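You operate a simulated robot arm through the tools that you are given. There is no shell and no other tool. Be economical: measure what you need, move in short steps, check, and stop when the job is done.

Carry out the task below with a simulated two-armed robot. There is one attempt and no reset: what you move stays moved.

JOB
On the lighting board, light fog, brake and head lamps, on dip beam.
Fine: the red supply knob feeds them; light knob round to HEAD; leave the board's other switches as they are; leave the orange supply knob.

Only the result counts: the job must be done as asked and must still hold three seconds after the hand-in. Knocking over, shifting, dropping, spilling or breaking anything else fails it.

ROBOT AND FRAMES
Two 7-joint arms with two-finger parallel grippers on one trunk that stands fixed in place. Base frame: the origin is at the foot of the trunk, x ahead of it, y to its left, z up. Readings come in mm, degrees, newtons and seconds.
The left shoulder is at [50, 209, 1446], the right one opposite. With the tool pointing down near the work surface each hand reaches from about 100 to 900 mm from the base axis, measured 20 degrees to its own side. Payload 4.4 kg a hand.
Tool frame (each hand has its own): the origin (TCP) lies between the finger pads and is the grasp point; the fingertips stand 23 mm ahead of it; z points along the fingers, y is the line along which they close. Largest opening 94 mm; finger width 38, thickness 10; the body of the gripper, 54 by 96 mm, starts 39 mm behind the TCP.
Orientation is that of the tool frame in the base frame, as [roll, pitch, yaw] about the fixed x, y, z axes, in that order (R = Rz(yaw) Ry(pitch) Rx(roll)). With the fingers straight down and closing along the base's y, the tool's x points along the base's -x, its y along +y and its z along -z.

CONTROLS
- The arms move only by the tool nudge_tool. It takes "left_targets", "right_targets" or both (then of equal length, played together; a hand with none holds still); each is a list of rows, each a list of 3 entries, a list of its own where there are three numbers: the shift along the tool's x, y, z in units of 400 mm (1.0 is 400 mm), then the turn, a rotation vector about the tool's x, y, z in units of 60 degrees (1.0 is 60 degrees), then the closure, from 0 (fully open) to 1 (shut). In form: [[[tx, ty, tz], [wx, wy, wz], claw], ...]. A call has 1 to 10 rows; each row is the pose to reach, as a shift and turn from the pose commanded when the call began, along the tool's axes at that moment. A call with a number of a shift or a turn outside -1 to 1 is refused whole. A row lasts 0.2 s, in which the tool goes at most 50 mm and 8.6 degrees; a call with a longer step from one row to the next is refused whole, and so is a gripper value outside its range. Where a pose cannot be reached the arm comes as near as it can. A force on the tool above 40 N (or 10 N above the force at the start of the call, whichever is more), or a blocked arm, ends the call early, and 0.2 s more pass. The fingers move at their own pace (about 108 mm/s each) and stop on an object; they squeeze with about 44 N. The grip force told is the motor's: it shows also when the fingers shut on nothing. Time passes only in rows, and 0.2 s behind the last, so rows that repeat a pose let the fingers close. The reply holds the time, the measured pose of the TCP, the force on the tool along the base axes, the opening and the grip force, in the units named above and with some noise, with the torque about the TCP (base axes, N m) and any sound that the robot's microphone picked up.
- Cameras (640 x 400 px; columns grow to the right, rows downward): "scene" is now at [156.9, 29, 1644.8]; the picture's right is [0.31, -0.95, 0.00], its down [-0.28, -0.09, -0.95] and it looks along [0.91, 0.29, -0.30] (base axes); focal length 312 px, centre (320, 200). "left" rides on the left gripper at [86, -16, -74] in its tool frame; the picture's right is [0.18, 0.98, 0.00], its down [-0.58, 0.11, -0.81] and it looks along [-0.79, 0.15, 0.59] (tool axes); focal length 243 px, centre (320, 200). "right" rides on the right gripper at [87, 16, -74] in its tool frame; the picture's right is [-0.18, 0.98, 0.00], its down [-0.58, -0.11, -0.81] and it looks along [-0.79, -0.15, 0.59] (tool axes); focal length 243 px, centre (320, 200). There is no depth. A picture from a camera that has moved, and an enlarged one, comes with that camera's place and axes in the base frame and with its lens.
- capture(camera): a new picture of that camera. The clock stands still meanwhile.
- slide_trunk(by): slides the trunk up (or, below 0, down) by that many mm; the arms and the scene camera ride with it, the base frame stays. It gives what a move gives, with no picture.
- aim_head(pan, tilt): turns the head with the scene camera to pan (to the left, within 80 degrees either way) and tilt (down, from -29 to 69), counted from straight ahead of the robot. It gives what a move gives.
- close_up(camera, box): a new picture of the part [left, top, right, bottom] of that camera's present view, enlarged. The clock stands still meanwhile.
- close_job(): hands the job in; it is judged then, once.

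Go step by step. Nothing tells you positions but the pictures and the camera data: compare them with the known pose of the tool, close in by small moves and look again before you grip or let go. The budget is 120 turns and 94 pictures, counting those below and the enlarged ones. Unless the task says otherwise, let go and move clear before handing in, and close with one line.

The tools are called after ">>>" by a JSON object that holds its "fn" and its "kwargs". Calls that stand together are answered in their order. nudge_tool: Moves the arms, as the interface text tells. Its arguments: {"type":"object","properties":{"left_targets":{"type":"array"},"right_targets":{"type":"array"}},"required":[]} The other tools are called the same way: slide_trunk (by) slides the trunk up or down; aim_head (pan, tilt) turns the head that bears the scene camera; capture (camera) takes a picture; close_up (camera, box) takes an enlarged picture of a part of a camera's view; close_job () hands the job in.

At the start:

```text
clock: 0.0
left_tool_pos: [460.4, 322.2, 1503.2]
left_ee_rot: [180.0, 0.0, 179.9]
left_force: [0.3, 0.5, -0.5]
left_moment: [0.01, 0.0, -0.01]
left_width: 93.9
left_grasp_force: 0.1
right_tool_pos: [586.8, -57.4, 1528.0]
right_ee_rot: [179.8, 0.1, 179.9]
right_force: [0.4, -0.2, 0.1]
right_moment: [0.0, -0.03, 0.0]
right_width: 94.1
right_grasp_force: 0.1
trunk travel left (down, up): [-525.0, 38.0]
head pan, tilt: [17.9, 17.4]
```

scene: 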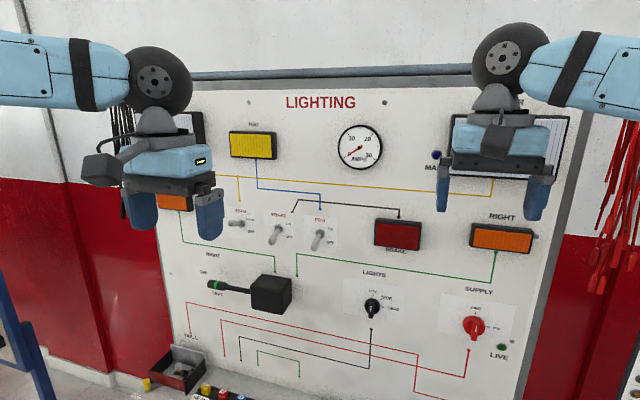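
right: 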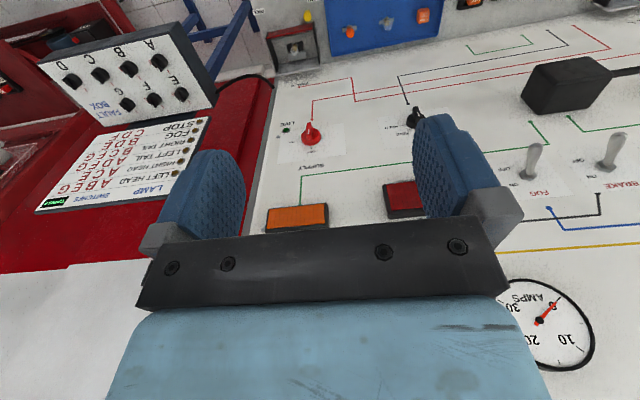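
left: 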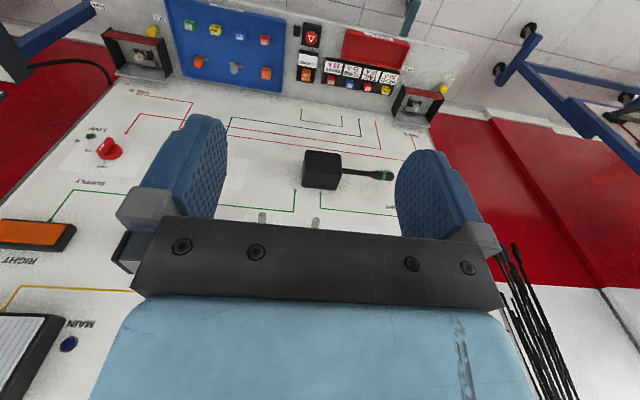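

The board faces the robot, with a row of toggle switches, a stalk, a lights knob and a supply knob. I'll look closer at these before moving.

>>> {"fn": "close_up", "kwargs": {"camera": "scene", "box": [160, 180, 360, 320]}}

>>> {"fn": "close_up", "kwargs": {"camera": "scene", "box": [340, 250, 540, 390]}}

>>> {"fn": "aim_head", "kwargs": {"pan": 10, "tilt": 45}}

>>> {"fn": "capture", "kwargs": {"camera": "scene"}}

```text
2.86 times, centred on (260, 250) of scene
camera zoom: at [156.9, 29.0, 1644.8], right [0.31, -0.95, 0.0], down [-0.28, -0.09, -0.95], along [0.91, 0.29, -0.3], focal length 892 px, centre (491, 57)
```

zoom: 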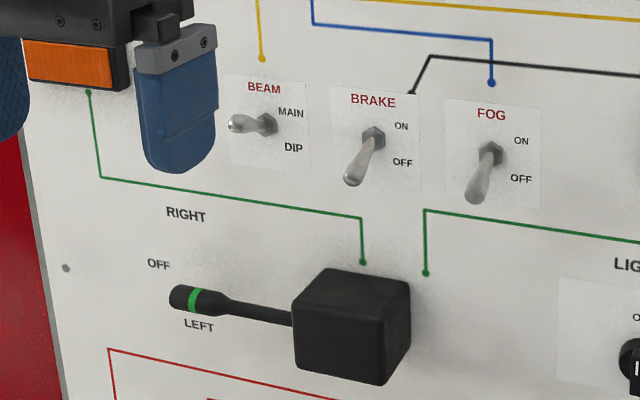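

```text
2.86 times, centred on (440, 320) of scene
camera zoom: at [156.9, 29.0, 1644.8], right [0.31, -0.95, 0.0], down [-0.28, -0.09, -0.95], along [0.91, 0.29, -0.3], focal length 892 px, centre (-23, -143)
```

zoom: 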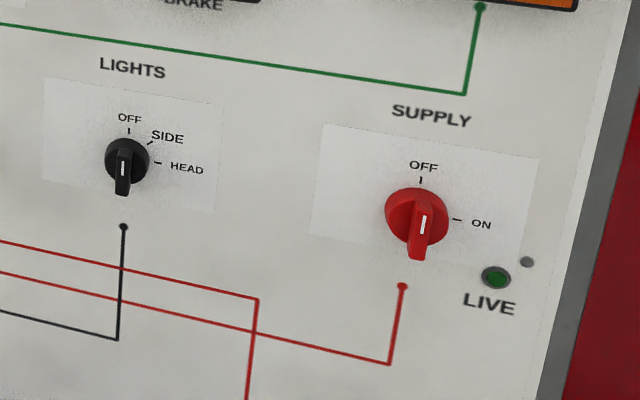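

```text
clock: 0.9
left_tool_pos: [460.3, 322.6, 1504.2]
left_ee_rot: [180.0, 0.0, 180.0]
left_force: [-0.6, 0.8, 0.0]
left_moment: [0.03, 0.03, -0.02]
left_width: 94.0
left_grasp_force: 0.0
right_tool_pos: [585.9, -56.3, 1527.2]
right_ee_rot: [179.9, 0.0, 180.0]
right_force: [-0.6, -1.1, 0.2]
right_moment: [-0.02, 0.02, 0.0]
right_width: 94.4
right_grasp_force: 0.0
trunk travel left (down, up): [-525.0, 38.0]
head pan, tilt: [10.0, 45.0]
```

```text
88 pictures are left
camera scene: at [148.1, 14.4, 1601.9], right [0.17, -0.98, 0.0], down [-0.7, -0.12, -0.71], along [0.7, 0.12, -0.71], focal length 312 px, centre (320, 200)
```

scene: 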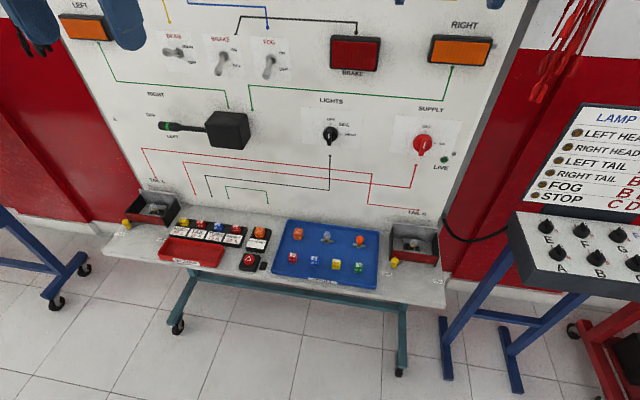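

The board is upright, perpendicular to x, at about x=877. By triangulation I get these positions (y, z):
- Supply knob: (-132, 1131)
- Lights knob: (111, 1131)
- Beam toggle, now up on MAIN: (492, 1315)
- Brake toggle, now down: (376, 1315)
- Fog toggle, now down: (259, 1315)

First I'll pitch both tools forward.

>>> {"fn": "nudge_tool", "kwargs": {"left_targets": [[[-0.06, 0, 0], [0, -0.125, 0], 0], [[-0.12, 0, 0], [0, -0.25, 0], 0], [[-0.18, 0, 0], [0, -0.375, 0], 0], [[-0.24, 0, 0], [0, -0.5, 0], 0], [[-0.3, 0, 0], [0, -0.625, 0], 0], [[-0.36, 0, 0], [0, -0.75, 0], 0]], "right_targets": [[[0, 0, 0.06], [0, -0.125, 0], 0], [[0, 0, 0.12], [0, -0.25, 0], 0], [[0, 0, 0.18], [0, -0.375, 0], 0], [[0, 0, 0.24], [0, -0.5, 0], 0], [[0, 0, 0.3], [0, -0.625, 0], 0], [[0, 0, 0.36], [0, -0.75, 0], 0]]}}

```text
clock: 2.3
left_tool_pos: [605.8, 321.0, 1503.4]
left_ee_rot: [-179.9, 45.1, 180.0]
left_force: [-0.2, -1.0, -0.2]
left_moment: [0.0, 0.02, 0.02]
left_width: 94.0
left_grasp_force: 0.1
right_tool_pos: [588.5, -58.2, 1383.0]
right_ee_rot: [179.8, 45.1, 179.6]
right_force: [-0.7, 0.5, 0.6]
right_moment: [0.0, 0.01, -0.03]
right_width: 94.0
right_grasp_force: 0.1
trunk travel left (down, up): [-525.0, 38.0]
head pan, tilt: [10.0, 45.0]
```

>>> {"fn": "nudge_tool", "kwargs": {"left_targets": [[[0.053, 0.022, 0.053], [0, -0.125, 0], 0.2], [[0.106, 0.044, 0.106], [0, -0.25, 0], 0.5], [[0.159, 0.066, 0.159], [0, -0.375, 0], 0.8], [[0.212, 0.09, 0.212], [0, -0.5, 0], 1], [[0.265, 0.112, 0.265], [0, -0.625, 0], 1], [[0.318, 0.135, 0.318], [0, -0.75, 0], 1]], "right_targets": [[[0.074, -0.03, 0.074], [0, -0.125, 0], 0], [[0.148, -0.06, 0.148], [0, -0.25, 0], 0], [[0.222, -0.09, 0.222], [0, -0.375, 0], 0], [[0.296, -0.12, 0.296], [0, -0.5, 0], 0], [[0.37, -0.15, 0.37], [0, -0.625, 0], 0], [[0.444, -0.185, 0.444], [0, -0.75, 0], 0]]}}

>>> {"fn": "aim_head", "kwargs": {"pan": 12, "tilt": 25}}

>>> {"fn": "capture", "kwargs": {"camera": "scene"}}

>>> {"fn": "capture", "kwargs": {"camera": "right"}}

>>> {"fn": "capture", "kwargs": {"camera": "left"}}

```text
clock: 3.7
left_tool_pos: [603.6, 380.6, 1324.2]
left_ee_rot: [-81.3, 89.7, -81.2]
left_force: [-0.5, 0.9, 0.9]
left_moment: [-0.03, -0.01, -0.04]
left_width: 0.1
left_grasp_force: 42.5
right_tool_pos: [569.1, -40.2, 1192.4]
right_ee_rot: [-179.1, 88.8, 178.5]
right_force: [-0.9, 0.2, 0.1]
right_moment: [-0.01, 0.03, -0.05]
right_width: 94.1
right_grasp_force: 0.1
right hand out of reach, approached as far as the arm can: row 5, 6
trunk travel left (down, up): [-525.0, 38.0]
head pan, tilt: [10.0, 45.0]
```

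```text
clock: 4.5
left_tool_pos: [602.7, 376.2, 1325.2]
left_ee_rot: [-88.3, 90.0, -88.2]
left_force: [0.9, -0.7, -0.2]
left_moment: [-0.01, -0.01, 0.0]
left_width: 0.2
left_grasp_force: 42.2
right_tool_pos: [567.8, -42.0, 1193.4]
right_ee_rot: [177.1, 88.6, 175.0]
right_force: [0.1, -0.3, 0.6]
right_moment: [0.0, 0.01, 0.01]
right_width: 94.1
right_grasp_force: 0.0
trunk travel left (down, up): [-525.0, 38.0]
head pan, tilt: [12.0, 25.0]
```

```text
87 pictures are left
camera scene: at [157.9, 18.6, 1632.4], right [0.21, -0.98, 0.0], down [-0.41, -0.09, -0.91], along [0.89, 0.19, -0.42], focal length 312 px, centre (320, 200)
```

scene: 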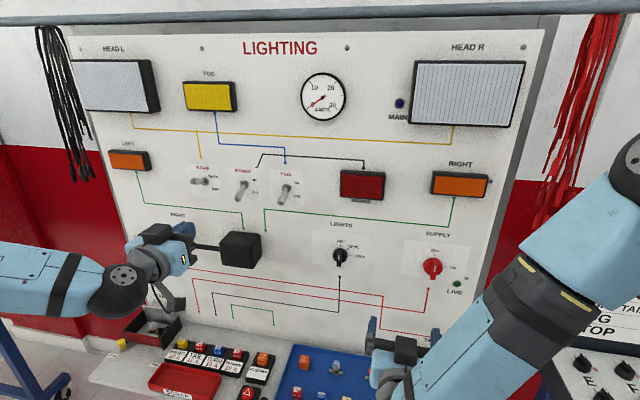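

```text
86 pictures are left
camera right: at [493.0, -21.4, 1106.4], right [0.04, 0.98, 0.19], down [-0.8, -0.08, 0.6], along [0.6, -0.17, 0.78], focal length 243 px, centre (320, 200)
```

right: 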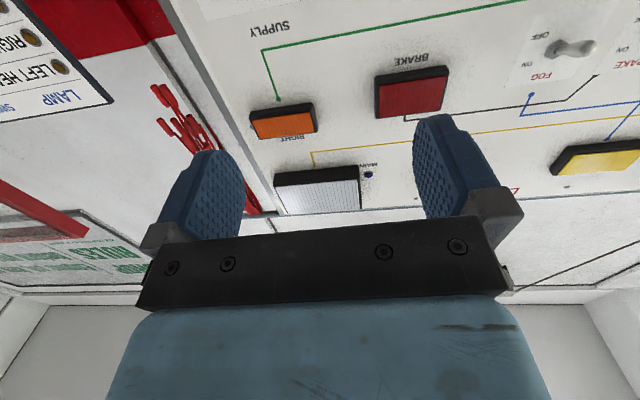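

```text
85 pictures are left
camera left: at [528.6, 360.6, 1238.6], right [0.0, 0.98, -0.18], down [-0.81, 0.11, 0.58], along [0.59, 0.15, 0.79], focal length 243 px, centre (320, 200)
```

left: 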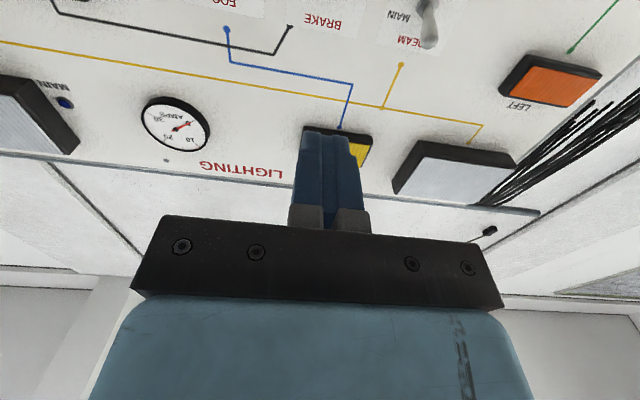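

Left hand faces the board. The right hand ran out of reach at this height, so I'll lower the trunk.

>>> {"fn": "slide_trunk", "kwargs": {"by": -130}}

```text
clock: 6.1
left_tool_pos: [603.0, 377.4, 1193.8]
left_ee_rot: [-178.3, 89.9, -178.2]
left_force: [0.3, 0.8, -0.3]
left_moment: [-0.04, -0.01, -0.03]
left_width: 0.0
left_grasp_force: 42.4
right_tool_pos: [568.1, -40.6, 1062.3]
right_ee_rot: [178.2, 88.7, 175.9]
right_force: [-0.7, -0.4, -0.8]
right_moment: [-0.02, 0.03, 0.01]
right_width: 94.2
right_grasp_force: 0.1
trunk travel left (down, up): [-395.0, 168.0]
head pan, tilt: [12.0, 25.0]
```

>>> {"fn": "nudge_tool", "kwargs": {"left_targets": [[[-0.06, 0, 0], [0, 0, 0], 1], [[-0.12, 0, 0.08], [0, 0, 0], 1], [[-0.155, 0, 0.17], [0, 0, 0], 1], [[-0.155, 0, 0.26], [0, 0, 0], 1], [[-0.155, 0, 0.34], [0, 0, 0], 1]], "right_targets": [[[-0.034, -0.046, 0.066], [0, 0, 0], 0], [[-0.068, -0.092, 0.132], [0, 0, 0], 0], [[-0.102, -0.138, 0.198], [0, 0, 0], 0], [[-0.136, -0.184, 0.264], [0, 0, 0], 0], [[-0.17, -0.23, 0.33], [0, 0, 0], 0]]}}

>>> {"fn": "capture", "kwargs": {"camera": "scene"}}

```text
clock: 7.3
left_tool_pos: [740.6, 375.5, 1255.9]
left_ee_rot: [160.4, 90.0, 160.4]
left_force: [0.0, -0.1, -0.3]
left_moment: [0.01, -0.01, 0.03]
left_width: 0.1
left_grasp_force: 42.6
right_tool_pos: [695.3, -92.1, 1153.6]
right_ee_rot: [179.9, 87.3, 175.7]
right_force: [-0.2, -0.3, 0.4]
right_moment: [-0.03, -0.02, 0.03]
right_width: 94.1
right_grasp_force: 0.1
right hand out of reach, approached as far as the arm can: row 1, 2, 3, 4, 5
trunk travel left (down, up): [-395.0, 168.0]
head pan, tilt: [12.0, 25.0]
```

```text
84 pictures are left
camera scene: at [159.8, 18.1, 1502.1], right [0.21, -0.98, 0.0], down [-0.41, -0.09, -0.91], along [0.89, 0.19, -0.42], focal length 312 px, centre (320, 200)
```

scene: 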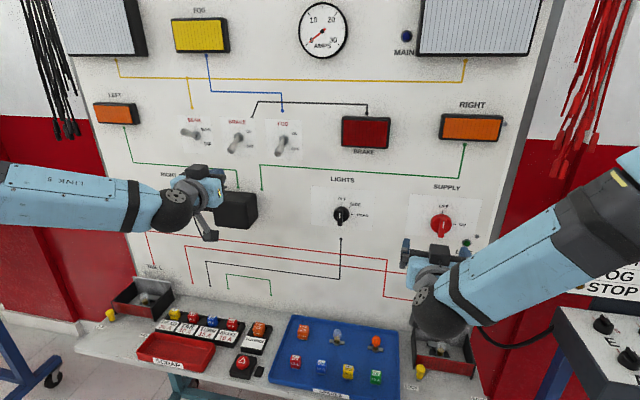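

Left hand is below and in front of the brake toggle. I'll advance it under the lever, and nudge the right hand a little to probe its reach.

>>> {"fn": "nudge_tool", "kwargs": {"left_targets": [[[0, 0, 0.07], [0, 0, 0], 1], [[0, 0, 0.14], [0, 0, 0], 1], [[0, 0, 0.21], [0, 0, 0], 1]], "right_targets": [[[0, -0.03, 0], [0, 0, 0], 0], [[0, -0.06, 0], [0, 0, 0], 0], [[0, -0.1, 0], [0, 0, 0], 0]]}}

>>> {"fn": "close_up", "kwargs": {"camera": "scene", "box": [140, 100, 340, 225]}}

```text
clock: 8.1
left_tool_pos: [823.1, 377.7, 1255.3]
left_ee_rot: [50.0, 89.9, 50.0]
left_force: [0.2, -0.5, 0.1]
left_moment: [-0.02, -0.01, 0.03]
left_width: 0.1
left_grasp_force: 42.0
right_tool_pos: [687.3, -97.5, 1175.3]
right_ee_rot: [179.3, 87.7, 175.7]
right_force: [0.2, -0.2, -0.1]
right_moment: [-0.01, 0.03, -0.01]
right_width: 94.1
right_grasp_force: 0.0
right hand out of reach, approached as far as the arm can: row 1, 2, 3
trunk travel left (down, up): [-395.0, 168.0]
head pan, tilt: [12.0, 25.0]
```

```text
3.20 times, centred on (240, 162) of scene
camera zoom: at [158.4, 18.6, 1502.3], right [0.21, -0.98, 0.0], down [-0.41, -0.09, -0.91], along [0.89, 0.19, -0.42], focal length 999 px, centre (576, 320)
```

zoom: 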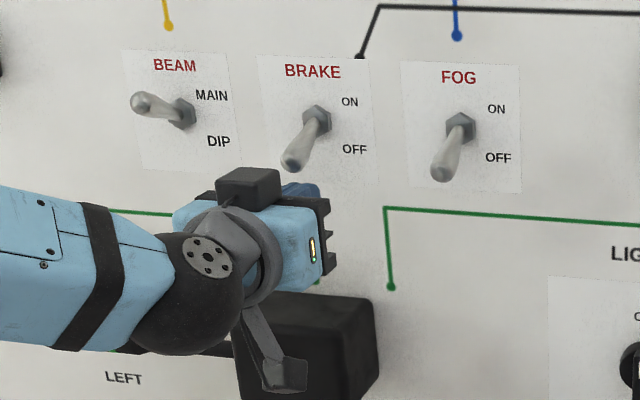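

The closed fingers are right under the brake lever. Pushing up.

>>> {"fn": "nudge_tool", "kwargs": {"left_targets": [[[-0.025, 0, 0], [0, 0, 0], 1], [[-0.05, 0, 0], [0, 0, 0], 1], [[-0.075, 0, 0], [0, 0, 0], 1], [[-0.1, 0, 0], [0, 0, 0], 1], [[-0.12, 0, 0], [0, 0, 0], 1]]}}

>>> {"fn": "close_up", "kwargs": {"camera": "scene", "box": [140, 100, 340, 225]}}

```text
clock: 9.3
left_tool_pos: [822.3, 377.4, 1300.2]
left_ee_rot: [-178.1, 89.6, -178.1]
left_force: [-10.3, -3.3, -16.4]
left_moment: [-0.03, 0.19, 0.03]
left_width: 0.1
left_grasp_force: 42.8
right_tool_pos: [687.7, -97.8, 1174.0]
right_ee_rot: [-178.7, 87.8, 177.7]
right_force: [0.0, -0.1, -0.6]
right_moment: [-0.01, -0.02, -0.04]
right_width: 93.9
right_grasp_force: 0.1
trunk travel left (down, up): [-395.0, 168.0]
head pan, tilt: [12.0, 25.0]
```

```text
3.20 times, centred on (240, 162) of scene
camera zoom: at [158.7, 20.3, 1501.9], right [0.21, -0.98, 0.0], down [-0.41, -0.09, -0.91], along [0.89, 0.19, -0.42], focal length 999 px, centre (576, 320)
```

zoom: 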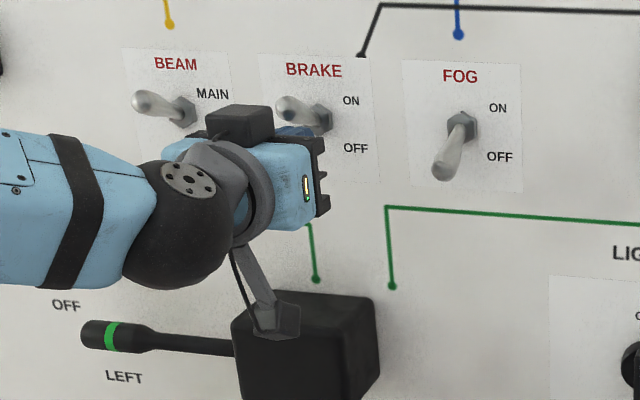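

The lever is slightly above centre and still loaded; a bit more.

>>> {"fn": "nudge_tool", "kwargs": {"left_targets": [[[-0.0125, 0, 0], [0, 0, 0], 1], [[-0.025, 0, 0], [0, 0, 0], 1], [[-0.035, 0, 0], [0, 0, 0], 1]]}}

>>> {"fn": "close_up", "kwargs": {"camera": "scene", "box": [140, 100, 340, 225]}}

```text
clock: 9.8
left_tool_pos: [821.8, 378.0, 1300.8]
left_ee_rot: [177.6, 89.1, 177.5]
left_force: [-1.8, 3.8, -8.2]
left_moment: [-0.11, 0.16, 0.08]
left_width: 0.0
left_grasp_force: 42.3
right_tool_pos: [688.0, -96.7, 1175.9]
right_ee_rot: [-178.2, 87.9, 178.1]
right_force: [0.4, -0.6, -0.7]
right_moment: [0.0, -0.02, -0.01]
right_width: 94.1
right_grasp_force: 0.0
trunk travel left (down, up): [-395.0, 168.0]
head pan, tilt: [12.0, 25.0]
stopped in row 2 (left hand): the force on the tool passed its limit at 44 N (the readings are from after the stop); the commanded pose is now the measured one
```

```text
3.20 times, centred on (240, 162) of scene
camera zoom: at [159.2, 20.1, 1502.6], right [0.21, -0.98, 0.0], down [-0.41, -0.09, -0.91], along [0.89, 0.19, -0.42], focal length 999 px, centre (576, 320)
```

zoom: 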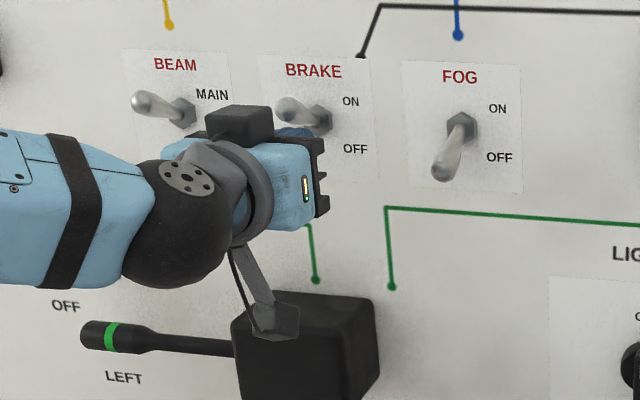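

The lever hit its end stop and matches the Beam lever's up position, so Brake looks ON. I'll retreat and go under Fog.

>>> {"fn": "nudge_tool", "kwargs": {"left_targets": [[[0.04, 0, 0], [0, 0, 0], 1], [[0.08, 0, -0.08], [0, 0, 0], 1], [[0.11, 0, -0.16], [0, 0, 0], 1], [[0.112, -0.1, -0.16], [0, 0, 0], 1], [[0.112, -0.2, -0.16], [0, 0, 0], 1], [[0.112, -0.296, -0.16], [0, 0, 0], 1], [[0.112, -0.296, -0.08], [0, 0, 0], 1], [[0.112, -0.296, 0.003], [0, 0, 0], 1]]}}

>>> {"fn": "close_up", "kwargs": {"camera": "scene", "box": [140, 100, 340, 225]}}

```text
clock: 11.6
left_tool_pos: [812.2, 266.5, 1261.5]
left_ee_rot: [178.4, 89.4, 178.3]
left_force: [0.3, 0.7, 0.3]
left_moment: [0.02, 0.0, 0.01]
left_width: 0.0
left_grasp_force: 42.6
left hand out of reach, approached as far as the arm can: row 8
right_tool_pos: [686.9, -97.1, 1175.9]
right_ee_rot: [-179.0, 87.8, 177.2]
right_force: [-0.8, 0.2, 0.0]
right_moment: [-0.02, 0.01, 0.0]
right_width: 94.2
right_grasp_force: 0.0
trunk travel left (down, up): [-395.0, 168.0]
head pan, tilt: [12.0, 25.0]
```

```text
3.20 times, centred on (240, 162) of scene
camera zoom: at [157.8, 19.8, 1502.4], right [0.21, -0.98, 0.0], down [-0.41, -0.09, -0.91], along [0.89, 0.19, -0.42], focal length 999 px, centre (576, 320)
```

zoom: 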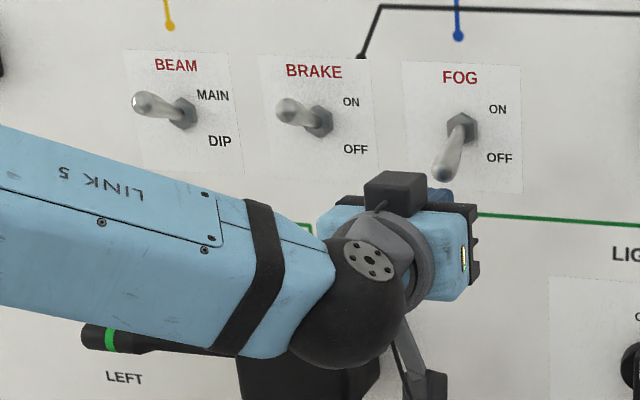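

Brake is ON. The left wrist is near a limit, but the fingertips still lie under the outer part of the fog lever, so I'll push up.

>>> {"fn": "nudge_tool", "kwargs": {"left_targets": [[[-0.025, -0.01, 0], [0, 0, 0], 1], [[-0.05, -0.015, 0], [0, 0, 0], 1], [[-0.075, -0.015, 0], [0, 0, 0], 1], [[-0.1, -0.015, 0], [0, 0, 0], 1], [[-0.12, -0.015, 0], [0, 0, 0], 1]]}}

>>> {"fn": "close_up", "kwargs": {"camera": "scene", "box": [140, 100, 340, 225]}}

```text
clock: 12.8
left_tool_pos: [812.8, 259.5, 1305.5]
left_ee_rot: [177.3, 88.9, 177.1]
left_force: [-23.6, -1.4, -26.2]
left_moment: [0.15, 0.26, 0.4]
left_width: 0.0
left_grasp_force: 42.7
right_tool_pos: [687.6, -96.7, 1175.3]
right_ee_rot: [-177.6, 87.8, 178.9]
right_force: [0.0, 0.0, -0.1]
right_moment: [0.01, -0.01, 0.01]
right_width: 94.0
right_grasp_force: 0.1
trunk travel left (down, up): [-395.0, 168.0]
head pan, tilt: [12.0, 25.0]
```

```text
3.20 times, centred on (240, 162) of scene
camera zoom: at [158.0, 21.0, 1501.8], right [0.21, -0.98, 0.0], down [-0.41, -0.09, -0.91], along [0.89, 0.19, -0.42], focal length 999 px, centre (576, 320)
```

zoom: 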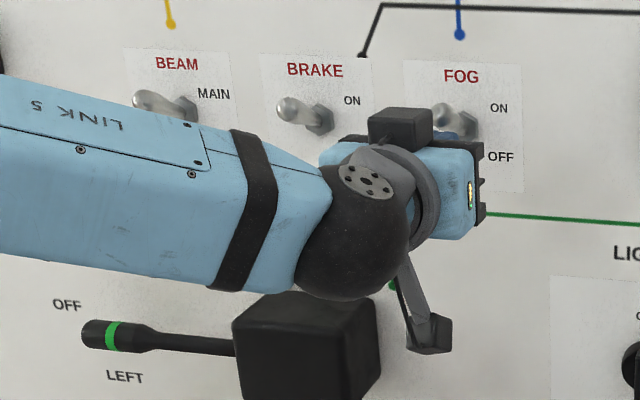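

Fog is up. I'll back off and move above the beam lever, which has to go down to DIP.

>>> {"fn": "nudge_tool", "kwargs": {"left_targets": [[[0.04, 0, 0], [0, 0, 0], 1], [[0.04, 0, -0.1], [0, 0, 0], 1], [[0.04, 0, -0.21], [0, 0, 0], 1], [[0.0, 0.1, -0.24], [0, 0, 0], 1], [[-0.04, 0.2, -0.24], [0, 0, 0], 1], [[-0.08, 0.3, -0.24], [0, 0, 0], 1], [[-0.12, 0.4, -0.24], [0, 0, 0], 1], [[-0.16, 0.5, -0.24], [0, 0, 0], 1], [[-0.18, 0.58, -0.24], [0, 0, 0], 1]]}}

>>> {"fn": "close_up", "kwargs": {"camera": "scene", "box": [140, 80, 340, 205]}}

```text
clock: 14.8
left_tool_pos: [718.8, 492.4, 1384.1]
left_ee_rot: [179.2, 89.4, 178.9]
left_force: [-0.5, -0.1, 0.0]
left_moment: [0.01, 0.03, 0.02]
left_width: 0.1
left_grasp_force: 42.3
right_tool_pos: [687.5, -95.7, 1175.6]
right_ee_rot: [-178.6, 87.7, 177.8]
right_force: [-0.6, 0.6, 0.4]
right_moment: [0.04, -0.02, 0.04]
right_width: 94.2
right_grasp_force: 0.0
trunk travel left (down, up): [-395.0, 168.0]
head pan, tilt: [12.0, 25.0]
```

```text
3.20 times, centred on (240, 142) of scene
camera zoom: at [157.8, 20.3, 1502.4], right [0.21, -0.98, 0.0], down [-0.41, -0.09, -0.91], along [0.89, 0.19, -0.42], focal length 999 px, centre (576, 384)
```

zoom: 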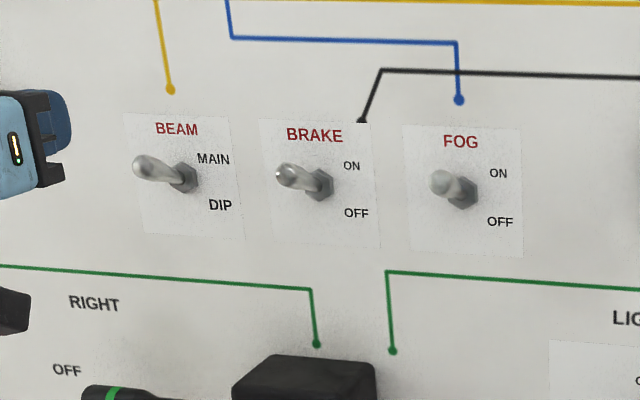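

>>> {"fn": "nudge_tool", "kwargs": {"left_targets": [[[0, 0, 0.09], [0, 0, 0], 1], [[0, 0, 0.18], [0, 0, 0], 1], [[0, 0, 0.262], [0, 0, 0], 1], [[0.03, 0, 0.262], [0, 0, 0], 1], [[0.06, 0, 0.262], [0, 0, 0], 1], [[0.085, 0, 0.262], [0, 0, 0], 1], [[0.11, 0, 0.262], [0, 0, 0], 1], [[0.128, 0, 0.262], [0, 0, 0], 1], [[0.145, 0, 0.262], [0, 0, 0], 1]]}}

>>> {"fn": "close_up", "kwargs": {"camera": "scene", "box": [140, 80, 340, 205]}}

```text
clock: 16.8
left_tool_pos: [822.7, 491.7, 1324.8]
left_ee_rot: [172.1, 89.4, 171.9]
left_force: [0.4, -0.3, -0.3]
left_moment: [0.01, 0.04, -0.02]
left_width: 0.0
left_grasp_force: 42.5
right_tool_pos: [688.2, -97.0, 1176.3]
right_ee_rot: [-180.0, 87.7, 176.4]
right_force: [0.3, 0.2, -0.3]
right_moment: [-0.01, 0.02, 0.03]
right_width: 94.1
right_grasp_force: 0.0
trunk travel left (down, up): [-395.0, 168.0]
head pan, tilt: [12.0, 25.0]
```

```text
3.20 times, centred on (240, 142) of scene
camera zoom: at [157.8, 19.2, 1502.5], right [0.21, -0.98, 0.0], down [-0.41, -0.09, -0.91], along [0.89, 0.19, -0.42], focal length 999 px, centre (576, 384)
```

zoom: 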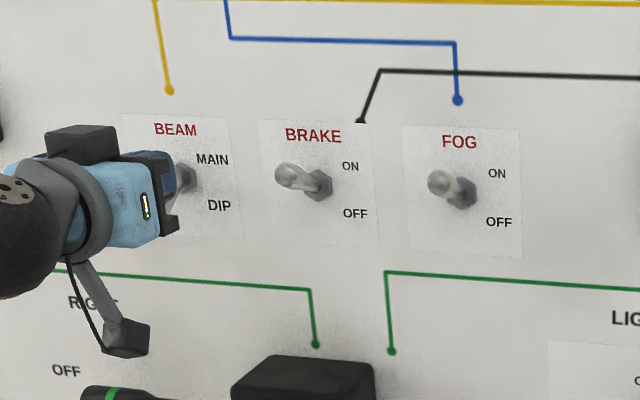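

No force remains, so the lever has probably snapped. I'll back off and look.

>>> {"fn": "nudge_tool", "kwargs": {"left_targets": [[[-0.03, 0, 0], [0, 0, 0], 1], [[-0.03, 0, -0.1], [0, 0, 0], 1], [[-0.03, 0.08, -0.2], [0, 0, 0], 1], [[-0.03, 0.16, -0.25], [0, 0, 0], 1]]}}

>>> {"fn": "close_up", "kwargs": {"camera": "scene", "box": [140, 80, 340, 205]}}

```text
refused: row 3 steps farther than a row can; nothing moved
```

```text
3.20 times, centred on (240, 142) of scene
camera zoom: at [157.8, 19.2, 1502.5], right [0.21, -0.98, 0.0], down [-0.41, -0.09, -0.91], along [0.89, 0.19, -0.42], focal length 999 px, centre (576, 384)
```

zoom: 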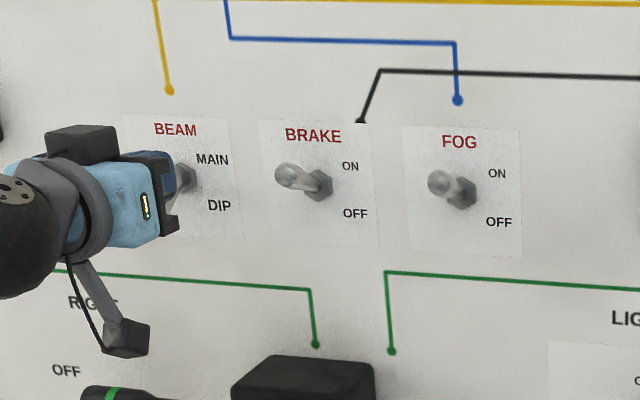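

>>> {"fn": "nudge_tool", "kwargs": {"left_targets": [[[-0.03, 0, 0], [0, 0, 0], 1], [[-0.03, 0, -0.1], [0, 0, 0], 1], [[-0.03, 0.05, -0.2], [0, 0, 0], 1], [[-0.03, 0.13, -0.25], [0, 0, 0], 1]], "right_targets": [[[0, 0, 0], [-0.1, 0, 0], 0], [[0, 0, 0], [-0.2, 0, 0], 0], [[0, 0, 0], [-0.3, 0, 0], 0], [[0, 0, 0], [-0.4, 0, 0], 0]]}}

>>> {"fn": "capture", "kwargs": {"camera": "scene"}}

```text
clock: 17.8
left_tool_pos: [721.3, 544.7, 1337.4]
left_ee_rot: [-178.5, 89.4, -178.6]
left_force: [-0.3, 0.4, -0.6]
left_moment: [-0.04, -0.05, -0.05]
left_width: 0.1
left_grasp_force: 42.2
right_tool_pos: [666.2, -8.5, 1229.4]
right_ee_rot: [175.1, 85.6, -174.4]
right_force: [0.0, 0.7, 0.8]
right_moment: [0.03, -0.01, -0.01]
right_width: 93.8
right_grasp_force: 0.1
right hand out of reach, approached as far as the arm can: row 1, 2, 3, 4
trunk travel left (down, up): [-395.0, 168.0]
head pan, tilt: [12.0, 25.0]
```

```text
75 pictures are left
camera scene: at [157.2, 20.8, 1502.5], right [0.21, -0.98, 0.0], down [-0.41, -0.09, -0.91], along [0.89, 0.19, -0.42], focal length 312 px, centre (320, 200)
```

scene: 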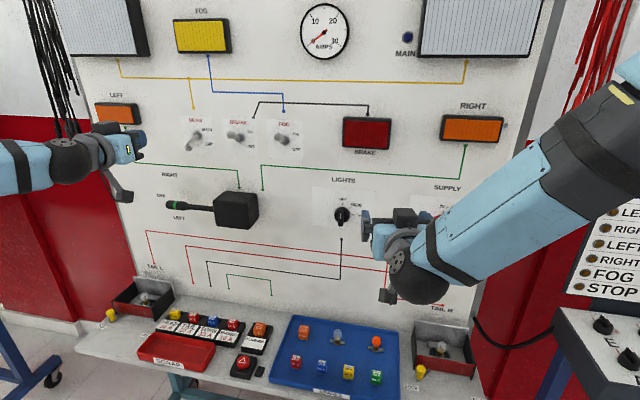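

The right arm resists inward yaw. I'll move it outward and see whether it frees up.

>>> {"fn": "nudge_tool", "kwargs": {"right_targets": [[[0, -0.1, -0.03], [0.1, 0, 0], 0], [[0, -0.2, -0.06], [0.2, 0, 0], 0], [[0, -0.3, -0.09], [0.3, 0, 0], 0], [[0, -0.4, -0.12], [0.4, 0, 0], 0], [[0, -0.5, -0.12], [0.4, 0, 0], 0]]}}

>>> {"fn": "close_up", "kwargs": {"camera": "scene", "box": [140, 80, 340, 205]}}

```text
clock: 19.0
left_tool_pos: [723.5, 541.2, 1340.0]
left_ee_rot: [163.1, 89.3, 163.1]
left_force: [-0.5, -0.4, 1.1]
left_moment: [0.03, 0.02, 0.03]
left_width: 0.0
left_grasp_force: 42.5
right_tool_pos: [656.1, -217.4, 1228.3]
right_ee_rot: [-163.6, 85.6, -177.3]
right_force: [0.4, -0.1, -0.7]
right_moment: [0.01, 0.01, 0.03]
right_width: 93.8
right_grasp_force: 0.0
trunk travel left (down, up): [-395.0, 168.0]
head pan, tilt: [12.0, 25.0]
```

```text
3.20 times, centred on (240, 142) of scene
camera zoom: at [158.2, 16.9, 1502.4], right [0.21, -0.98, 0.0], down [-0.41, -0.09, -0.91], along [0.89, 0.19, -0.42], focal length 999 px, centre (576, 384)
```

zoom: 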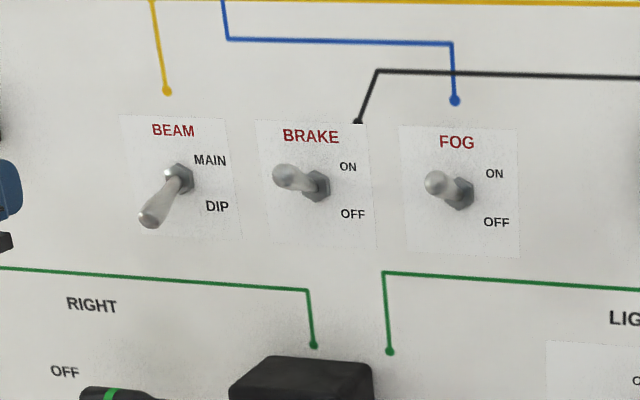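

All three toggles are as wanted: Beam DIP, Brake ON, Fog ON. The right arm moves freely again, so next I'll test straightening it while rolling it.

>>> {"fn": "nudge_tool", "kwargs": {"right_targets": [[[0, 0, 0], [0, -0.07, 0.14], 0], [[0, 0, 0], [0, -0.07, 0.28], 0], [[0, 0, 0], [0, -0.07, 0.42], 0], [[0, 0, 0], [0, -0.07, 0.56], 0], [[0, 0, 0], [0, -0.07, 0.7], 0], [[0, 0, 0], [0, -0.07, 0.84], 0], [[0, 0, 0], [0, -0.07, 0.98], 0]]}}

```text
refused: row 1 steps farther than a row can; nothing moved
```

>>> {"fn": "nudge_tool", "kwargs": {"right_targets": [[[0, 0, 0], [0, 0, 0.14], 0], [[0, 0, 0], [0, 0, 0.28], 0], [[0, 0, 0], [0, 0, 0.42], 0], [[0, 0, 0], [0, 0, 0.56], 0], [[0, 0, 0], [0, 0, 0.7], 0], [[0, 0, 0], [0, 0, 0.84], 0], [[0, 0, 0], [0, 0, 0.98], 0]]}}

```text
clock: 20.6
left_tool_pos: [723.2, 544.8, 1338.2]
left_ee_rot: [174.4, 89.4, 174.1]
left_force: [-0.3, 0.6, 0.3]
left_moment: [0.02, 0.01, 0.02]
left_width: 0.2
left_grasp_force: 42.5
right_tool_pos: [654.2, -215.7, 1229.1]
right_ee_rot: [94.9, 32.3, 79.0]
right_force: [-0.5, -0.4, -1.0]
right_moment: [0.01, 0.04, 0.01]
right_width: 94.2
right_grasp_force: 0.0
trunk travel left (down, up): [-395.0, 168.0]
head pan, tilt: [12.0, 25.0]
```

>>> {"fn": "nudge_tool", "kwargs": {"right_targets": [[[0, 0, 0], [-0.0885, 0.0785, 0], 0], [[0, 0, 0], [-0.177, 0.157, 0], 0], [[0.105, -0.029, 0.01], [-0.177, 0.157, 0], 0], [[0.21, -0.058, 0.02], [-0.177, 0.157, 0], 0], [[0.315, -0.088, 0.031], [-0.177, 0.157, 0], 0]]}}

```text
clock: 21.8
left_tool_pos: [725.6, 543.8, 1337.4]
left_ee_rot: [173.0, 89.4, 172.7]
left_force: [1.1, -0.2, 0.0]
left_moment: [-0.01, 0.02, 0.03]
left_width: 0.2
left_grasp_force: 42.1
right_tool_pos: [671.4, -75.4, 1164.4]
right_ee_rot: [91.7, 32.1, 89.0]
right_force: [1.8, -0.5, 0.3]
right_moment: [0.0, -0.01, 0.03]
right_width: 94.0
right_grasp_force: 0.1
right hand out of reach, approached as far as the arm can: row 1, 2, 3, 4, 5
trunk travel left (down, up): [-395.0, 168.0]
head pan, tilt: [12.0, 25.0]
```

The limit seems to be the wrist bend with a steep forearm, so a lower trunk should help. I'll back both hands off and raise them, then lower the trunk.

>>> {"fn": "nudge_tool", "kwargs": {"left_targets": [[[0, 0, -0.12], [0, 0, 0], 1], [[-0.06, 0, -0.22], [0, 0, 0], 1], [[-0.14, 0, -0.3], [0, 0, 0], 1]], "right_targets": [[[-0.045, 0.07, -0.06], [0, 0, 0], 0], [[-0.09, 0.14, -0.12], [0, 0, 0], 0], [[-0.133, 0.212, -0.16], [0, 0, 0], 0]]}}

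>>> {"fn": "slide_trunk", "kwargs": {"by": -190}}

```text
clock: 22.6
left_tool_pos: [602.6, 543.8, 1398.0]
left_ee_rot: [178.1, 89.3, 178.0]
left_force: [-0.8, 0.8, 0.7]
left_moment: [0.01, -0.01, 0.0]
left_width: 0.0
left_grasp_force: 41.9
right_tool_pos: [603.0, -75.9, 1267.7]
right_ee_rot: [90.1, 32.0, 90.1]
right_force: [0.0, -0.2, 0.4]
right_moment: [0.0, 0.0, -0.02]
right_width: 94.0
right_grasp_force: 0.0
trunk travel left (down, up): [-395.0, 168.0]
head pan, tilt: [12.0, 25.0]
```

```text
clock: 24.7
left_tool_pos: [604.3, 543.1, 1205.8]
left_ee_rot: [173.6, 89.4, 173.5]
left_force: [0.2, -0.3, 0.8]
left_moment: [-0.01, 0.03, 0.0]
left_width: 0.0
left_grasp_force: 43.1
right_tool_pos: [606.9, -76.4, 1076.3]
right_ee_rot: [90.2, 32.0, 90.1]
right_force: [-0.5, 0.1, 0.2]
right_moment: [0.0, 0.04, 0.02]
right_width: 93.9
right_grasp_force: 0.0
trunk travel left (down, up): [-205.0, 358.0]
head pan, tilt: [12.0, 25.0]
```

>>> {"fn": "nudge_tool", "kwargs": {"right_targets": [[[-0.03, 0.006, 0.03], [0, 0, -0.14], 0], [[-0.06, 0.012, 0.06], [0, 0, -0.28], 0], [[-0.09, 0.018, 0.1], [0, 0, -0.42], 0], [[-0.12, 0.024, 0.14], [0, 0, -0.56], 0], [[-0.15, 0.03, 0.18], [0, 0, -0.7], 0], [[-0.17, 0.036, 0.21], [0, 0, -0.84], 0], [[-0.19, 0.042, 0.232], [0, 0, -0.967], 0]]}}

>>> {"fn": "capture", "kwargs": {"camera": "scene"}}

```text
clock: 26.3
left_tool_pos: [603.9, 543.9, 1206.3]
left_ee_rot: [174.3, 89.4, 174.0]
left_force: [-0.5, -0.1, 0.4]
left_moment: [-0.04, 0.0, 0.01]
left_width: 0.0
left_grasp_force: 42.4
right_tool_pos: [698.4, -131.6, 1129.7]
right_ee_rot: [-126.8, 89.7, -126.8]
right_force: [0.2, 0.0, 0.0]
right_moment: [0.0, -0.03, -0.02]
right_width: 94.1
right_grasp_force: 0.1
trunk travel left (down, up): [-205.0, 358.0]
head pan, tilt: [12.0, 25.0]
```

```text
73 pictures are left
camera scene: at [158.0, 19.4, 1312.4], right [0.21, -0.98, 0.0], down [-0.41, -0.09, -0.91], along [0.89, 0.19, -0.42], focal length 312 px, centre (320, 200)
```

scene: 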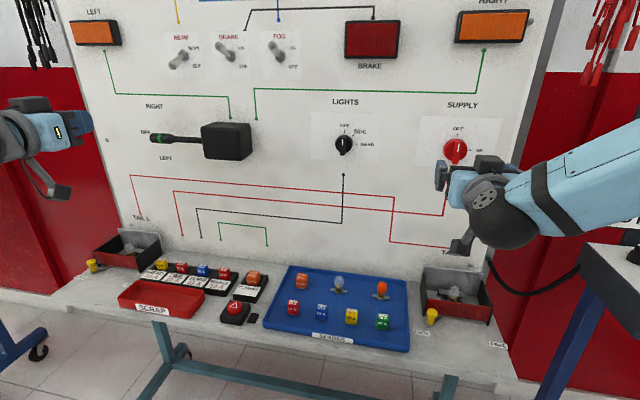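

Reachable now. Zooming in on the knobs to refine their positions.

>>> {"fn": "close_up", "kwargs": {"camera": "scene", "box": [310, 100, 510, 225]}}

>>> {"fn": "aim_head", "kwargs": {"pan": 3, "tilt": 14}}

>>> {"fn": "capture", "kwargs": {"camera": "scene"}}

```text
3.20 times, centred on (410, 162) of scene
camera zoom: at [158.0, 19.4, 1312.4], right [0.21, -0.98, 0.0], down [-0.41, -0.09, -0.91], along [0.89, 0.19, -0.42], focal length 999 px, centre (32, 320)
```

zoom: 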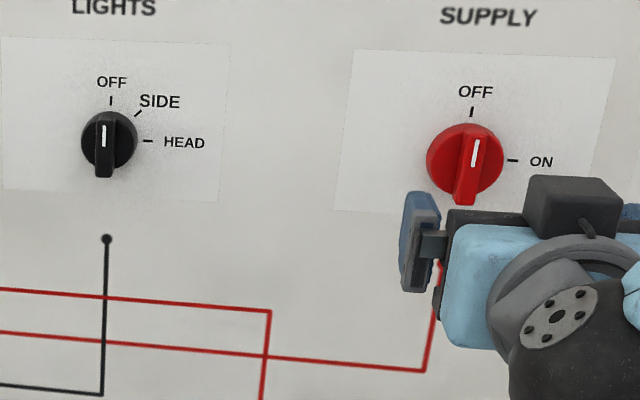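

```text
clock: 27.0
left_tool_pos: [605.1, 542.7, 1205.8]
left_ee_rot: [174.5, 89.4, 174.1]
left_force: [-0.1, -0.6, 0.5]
left_moment: [-0.03, -0.04, 0.0]
left_width: 0.0
left_grasp_force: 42.3
right_tool_pos: [697.3, -131.1, 1129.2]
right_ee_rot: [-169.2, 89.8, -169.3]
right_force: [0.4, -1.0, -0.2]
right_moment: [-0.03, 0.01, -0.01]
right_width: 93.9
right_grasp_force: 0.1
trunk travel left (down, up): [-205.0, 358.0]
head pan, tilt: [3.0, 14.0]
```

```text
71 pictures are left
camera scene: at [161.3, 5.2, 1330.2], right [0.05, -1.0, 0.0], down [-0.24, -0.01, -0.97], along [0.97, 0.05, -0.24], focal length 312 px, centre (320, 200)
```

scene: 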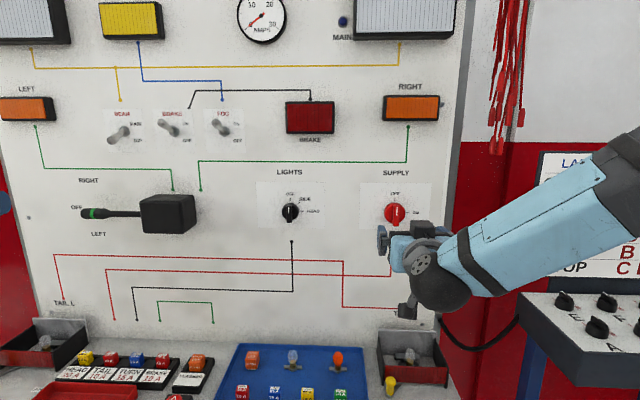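

Supply knob centre comes out at about y=-131, z=1129, with the bar reaching out to x≈845. The hand is lined up, so I'll advance with the fingers open.

>>> {"fn": "nudge_tool", "kwargs": {"right_targets": [[[0, 0, 0.11], [0, 0, 0], 0], [[0, 0, 0.22], [0, 0, 0], 0], [[0, 0, 0.29], [0, 0, 0], 0], [[0, 0, 0.34], [0, 0, 0], 0]]}}

>>> {"fn": "close_up", "kwargs": {"camera": "scene", "box": [320, 150, 480, 250]}}

>>> {"fn": "capture", "kwargs": {"camera": "right"}}

```text
clock: 28.0
left_tool_pos: [604.9, 544.1, 1206.8]
left_ee_rot: [174.3, 89.3, 174.1]
left_force: [0.4, 0.5, -0.1]
left_moment: [0.02, -0.02, -0.02]
left_width: 0.0
left_grasp_force: 42.5
right_tool_pos: [836.1, -130.3, 1128.7]
right_ee_rot: [-170.3, 89.6, -170.5]
right_force: [0.7, 0.5, -0.9]
right_moment: [-0.02, 0.01, -0.01]
right_width: 93.8
right_grasp_force: 0.0
trunk travel left (down, up): [-205.0, 358.0]
head pan, tilt: [3.0, 14.0]
```

```text
4.00 times, centred on (400, 200) of scene
camera zoom: at [161.6, 5.1, 1330.2], right [0.05, -1.0, 0.0], down [-0.24, -0.01, -0.97], along [0.97, 0.05, -0.24], focal length 1248 px, centre (0, 200)
```

zoom: 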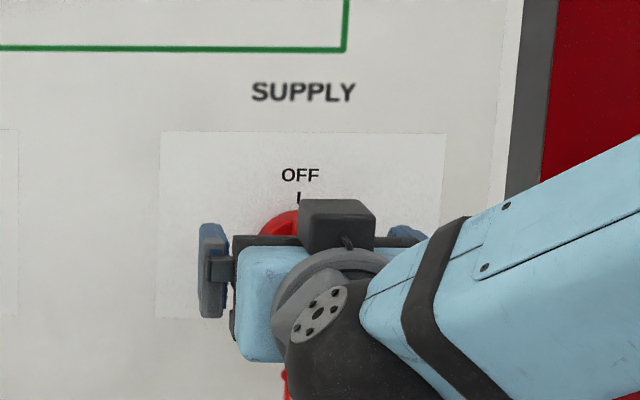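

```text
69 pictures are left
camera right: at [761.0, -114.6, 1042.4], right [0.0, 0.98, 0.18], down [-0.8, -0.11, 0.59], along [0.6, -0.15, 0.79], focal length 243 px, centre (320, 200)
```

right: 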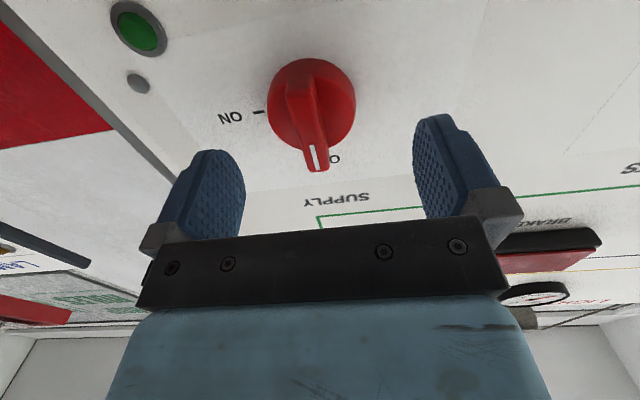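

From the wrist view the board is slightly farther (x≈890) and the knob sits near y=-136, z=1123, with its bar front at x≈868. I'll correct and advance a little.

>>> {"fn": "nudge_tool", "kwargs": {"right_targets": [[[0.015, -0.014, 0], [0, 0, 0], 0], [[0.015, -0.014, 0.03], [0, 0, 0], 0], [[0.015, -0.014, 0.055], [0, 0, 0], 0]]}}

>>> {"fn": "capture", "kwargs": {"camera": "right"}}

```text
clock: 28.8
left_tool_pos: [606.0, 544.6, 1206.3]
left_ee_rot: [174.5, 89.4, 174.3]
left_force: [-0.4, -0.3, 0.3]
left_moment: [-0.01, -0.02, 0.01]
left_width: 0.2
left_grasp_force: 42.8
right_tool_pos: [847.6, -135.3, 1124.6]
right_ee_rot: [-167.4, 89.3, -167.7]
right_force: [-0.3, -0.8, 0.6]
right_moment: [-0.02, -0.02, 0.04]
right_width: 93.9
right_grasp_force: 0.1
right hand out of reach, approached as far as the arm can: row 1, 2, 3
trunk travel left (down, up): [-205.0, 358.0]
head pan, tilt: [3.0, 14.0]
```

```text
68 pictures are left
camera right: at [773.0, -117.8, 1038.6], right [0.01, 0.98, 0.18], down [-0.8, -0.1, 0.59], along [0.6, -0.15, 0.79], focal length 243 px, centre (320, 200)
```

right: 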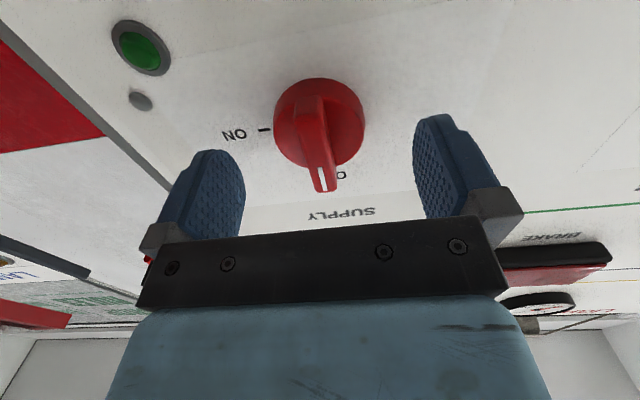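

>>> {"fn": "nudge_tool", "kwargs": {"right_targets": [[[0, 0, -0.06], [0, 0, 0], 0], [[0, 0, -0.14], [0, 0, 0], 0]]}}

>>> {"fn": "slide_trunk", "kwargs": {"by": -90}}

>>> {"fn": "nudge_tool", "kwargs": {"right_targets": [[[-0.11, 0, 0], [0, 0, 0], 0], [[-0.225, 0, 0], [0, 0, 0], 0], [[-0.225, 0, 0.07], [0, 0, 0], 0], [[-0.225, 0, 0.14], [0, 0, 0], 0]]}}

```text
clock: 29.4
left_tool_pos: [604.5, 544.4, 1206.8]
left_ee_rot: [173.3, 89.3, 173.2]
left_force: [-0.5, 0.3, 0.2]
left_moment: [0.02, 0.0, -0.03]
left_width: 0.0
left_grasp_force: 42.9
right_tool_pos: [788.2, -133.9, 1124.8]
right_ee_rot: [-166.2, 89.3, -166.7]
right_force: [-1.0, 0.0, 0.2]
right_moment: [-0.03, 0.0, 0.01]
right_width: 94.2
right_grasp_force: 0.0
trunk travel left (down, up): [-205.0, 358.0]
head pan, tilt: [3.0, 14.0]
```

```text
clock: 30.6
left_tool_pos: [604.2, 543.6, 1116.7]
left_ee_rot: [173.5, 89.4, 173.3]
left_force: [-0.2, 0.5, -0.7]
left_moment: [0.02, 0.01, -0.01]
left_width: 0.0
left_grasp_force: 42.4
right_tool_pos: [789.3, -133.9, 1034.8]
right_ee_rot: [-168.2, 89.3, -168.8]
right_force: [0.0, 0.5, -0.2]
right_moment: [-0.02, 0.04, 0.01]
right_width: 94.2
right_grasp_force: 0.2
trunk travel left (down, up): [-115.0, 448.0]
head pan, tilt: [3.0, 14.0]
```

```text
clock: 31.6
left_tool_pos: [604.5, 544.0, 1115.4]
left_ee_rot: [174.5, 89.3, 174.4]
left_force: [0.9, -0.5, -0.3]
left_moment: [-0.01, 0.01, -0.03]
left_width: 0.0
left_grasp_force: 42.0
right_tool_pos: [845.5, -134.4, 1123.2]
right_ee_rot: [-170.6, 89.4, -171.1]
right_force: [-0.3, 0.4, -0.1]
right_moment: [-0.04, -0.01, 0.01]
right_width: 94.1
right_grasp_force: 0.1
trunk travel left (down, up): [-115.0, 448.0]
head pan, tilt: [3.0, 14.0]
```

>>> {"fn": "nudge_tool", "kwargs": {"right_targets": [[[0, 0, 0.015], [0, 0, 0], 0], [[0, 0, 0.03], [0, 0, 0], 0], [[0, 0, 0.037], [0, 0, 0], 0]]}}

>>> {"fn": "capture", "kwargs": {"camera": "right"}}

```text
clock: 32.4
left_tool_pos: [604.3, 544.3, 1116.8]
left_ee_rot: [174.2, 89.4, 174.1]
left_force: [0.7, -0.3, 0.7]
left_moment: [-0.01, -0.01, -0.01]
left_width: 0.0
left_grasp_force: 42.1
right_tool_pos: [861.0, -133.8, 1123.7]
right_ee_rot: [-169.1, 89.4, -169.6]
right_force: [-0.2, 0.1, 0.7]
right_moment: [0.0, 0.01, 0.0]
right_width: 94.0
right_grasp_force: 0.1
trunk travel left (down, up): [-115.0, 448.0]
head pan, tilt: [3.0, 14.0]
```

```text
67 pictures are left
camera right: at [786.3, -117.0, 1037.8], right [0.01, 0.98, 0.18], down [-0.8, -0.1, 0.59], along [0.6, -0.15, 0.79], focal length 243 px, centre (320, 200)
```

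right: 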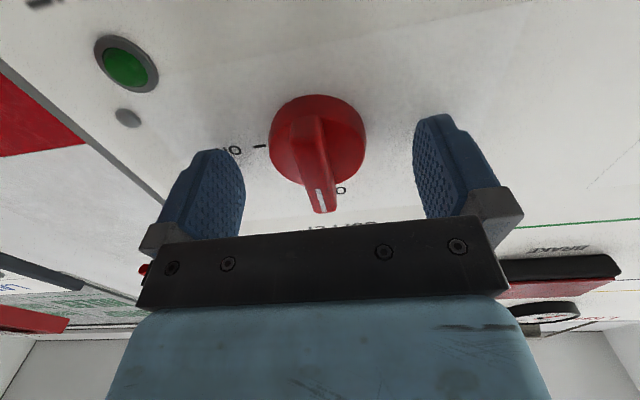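

The bar is now between the fingers with good overlap. Closing.

>>> {"fn": "nudge_tool", "kwargs": {"right_targets": [[[0, 0, 0], [0, 0, 0], 0.4], [[0, 0, 0], [0, 0, 0], 0.7], [[0, 0, 0], [0, 0, 0], 1], [[0, 0, 0], [0, 0, 0], 1], [[0, 0, 0], [0, 0, 0], 1]]}}

>>> {"fn": "capture", "kwargs": {"camera": "right"}}

```text
clock: 33.6
left_tool_pos: [604.0, 543.5, 1116.8]
left_ee_rot: [172.8, 89.4, 172.5]
left_force: [0.3, 0.0, 0.8]
left_moment: [0.03, -0.02, -0.01]
left_width: 0.2
left_grasp_force: 42.3
right_tool_pos: [861.1, -136.1, 1124.1]
right_ee_rot: [-170.0, 89.3, -170.6]
right_force: [1.9, -2.3, 2.0]
right_moment: [0.02, -0.02, -0.14]
right_width: 48.3
right_grasp_force: 45.1
trunk travel left (down, up): [-115.0, 448.0]
head pan, tilt: [3.0, 14.0]
```

```text
66 pictures are left
camera right: at [786.4, -117.5, 1037.7], right [0.01, 0.98, 0.18], down [-0.8, -0.1, 0.59], along [0.6, -0.15, 0.79], focal length 243 px, centre (320, 200)
```

right: 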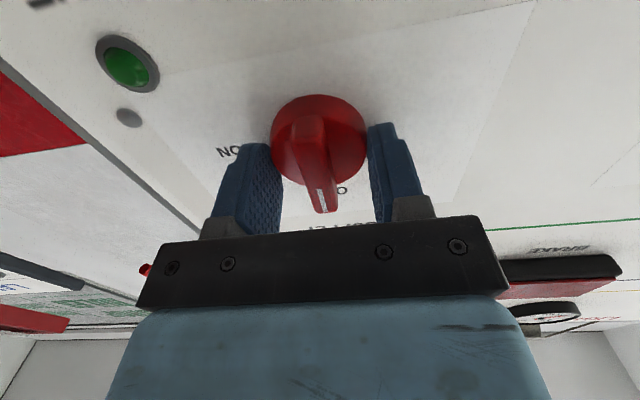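

The fingers caught the wide disc behind the bar. I'll open, pull back about 10 mm and grip the bar itself.

>>> {"fn": "nudge_tool", "kwargs": {"right_targets": [[[0, 0, 0], [0, 0, 0], 0.3], [[0, -0.004, -0.012], [0, 0, 0], 0.3], [[0, -0.004, -0.024], [0, 0, 0], 0.3], [[0, -0.004, -0.024], [0, 0, 0], 0.7], [[0, -0.004, -0.024], [0, 0, 0], 1], [[0, -0.004, -0.024], [0, 0, 0], 1], [[0, -0.004, -0.024], [0, 0, 0], 1]]}}

>>> {"fn": "capture", "kwargs": {"camera": "right"}}

```text
clock: 35.2
left_tool_pos: [605.8, 544.0, 1116.5]
left_ee_rot: [176.9, 89.4, 176.8]
left_force: [0.2, 0.5, -0.2]
left_moment: [0.01, 0.01, -0.02]
left_width: 0.0
left_grasp_force: 42.1
right_tool_pos: [851.3, -135.3, 1122.9]
right_ee_rot: [-166.6, 89.2, -166.9]
right_force: [-0.4, 4.3, -0.4]
right_moment: [0.13, 0.12, 0.82]
right_width: 12.9
right_grasp_force: 45.1
trunk travel left (down, up): [-115.0, 448.0]
head pan, tilt: [3.0, 14.0]
```

```text
65 pictures are left
camera right: at [776.0, -117.8, 1037.4], right [0.01, 0.98, 0.18], down [-0.8, -0.1, 0.59], along [0.6, -0.15, 0.79], focal length 243 px, centre (320, 200)
```

right: 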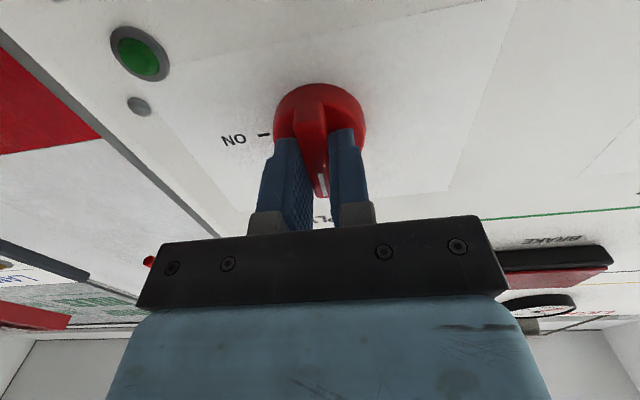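

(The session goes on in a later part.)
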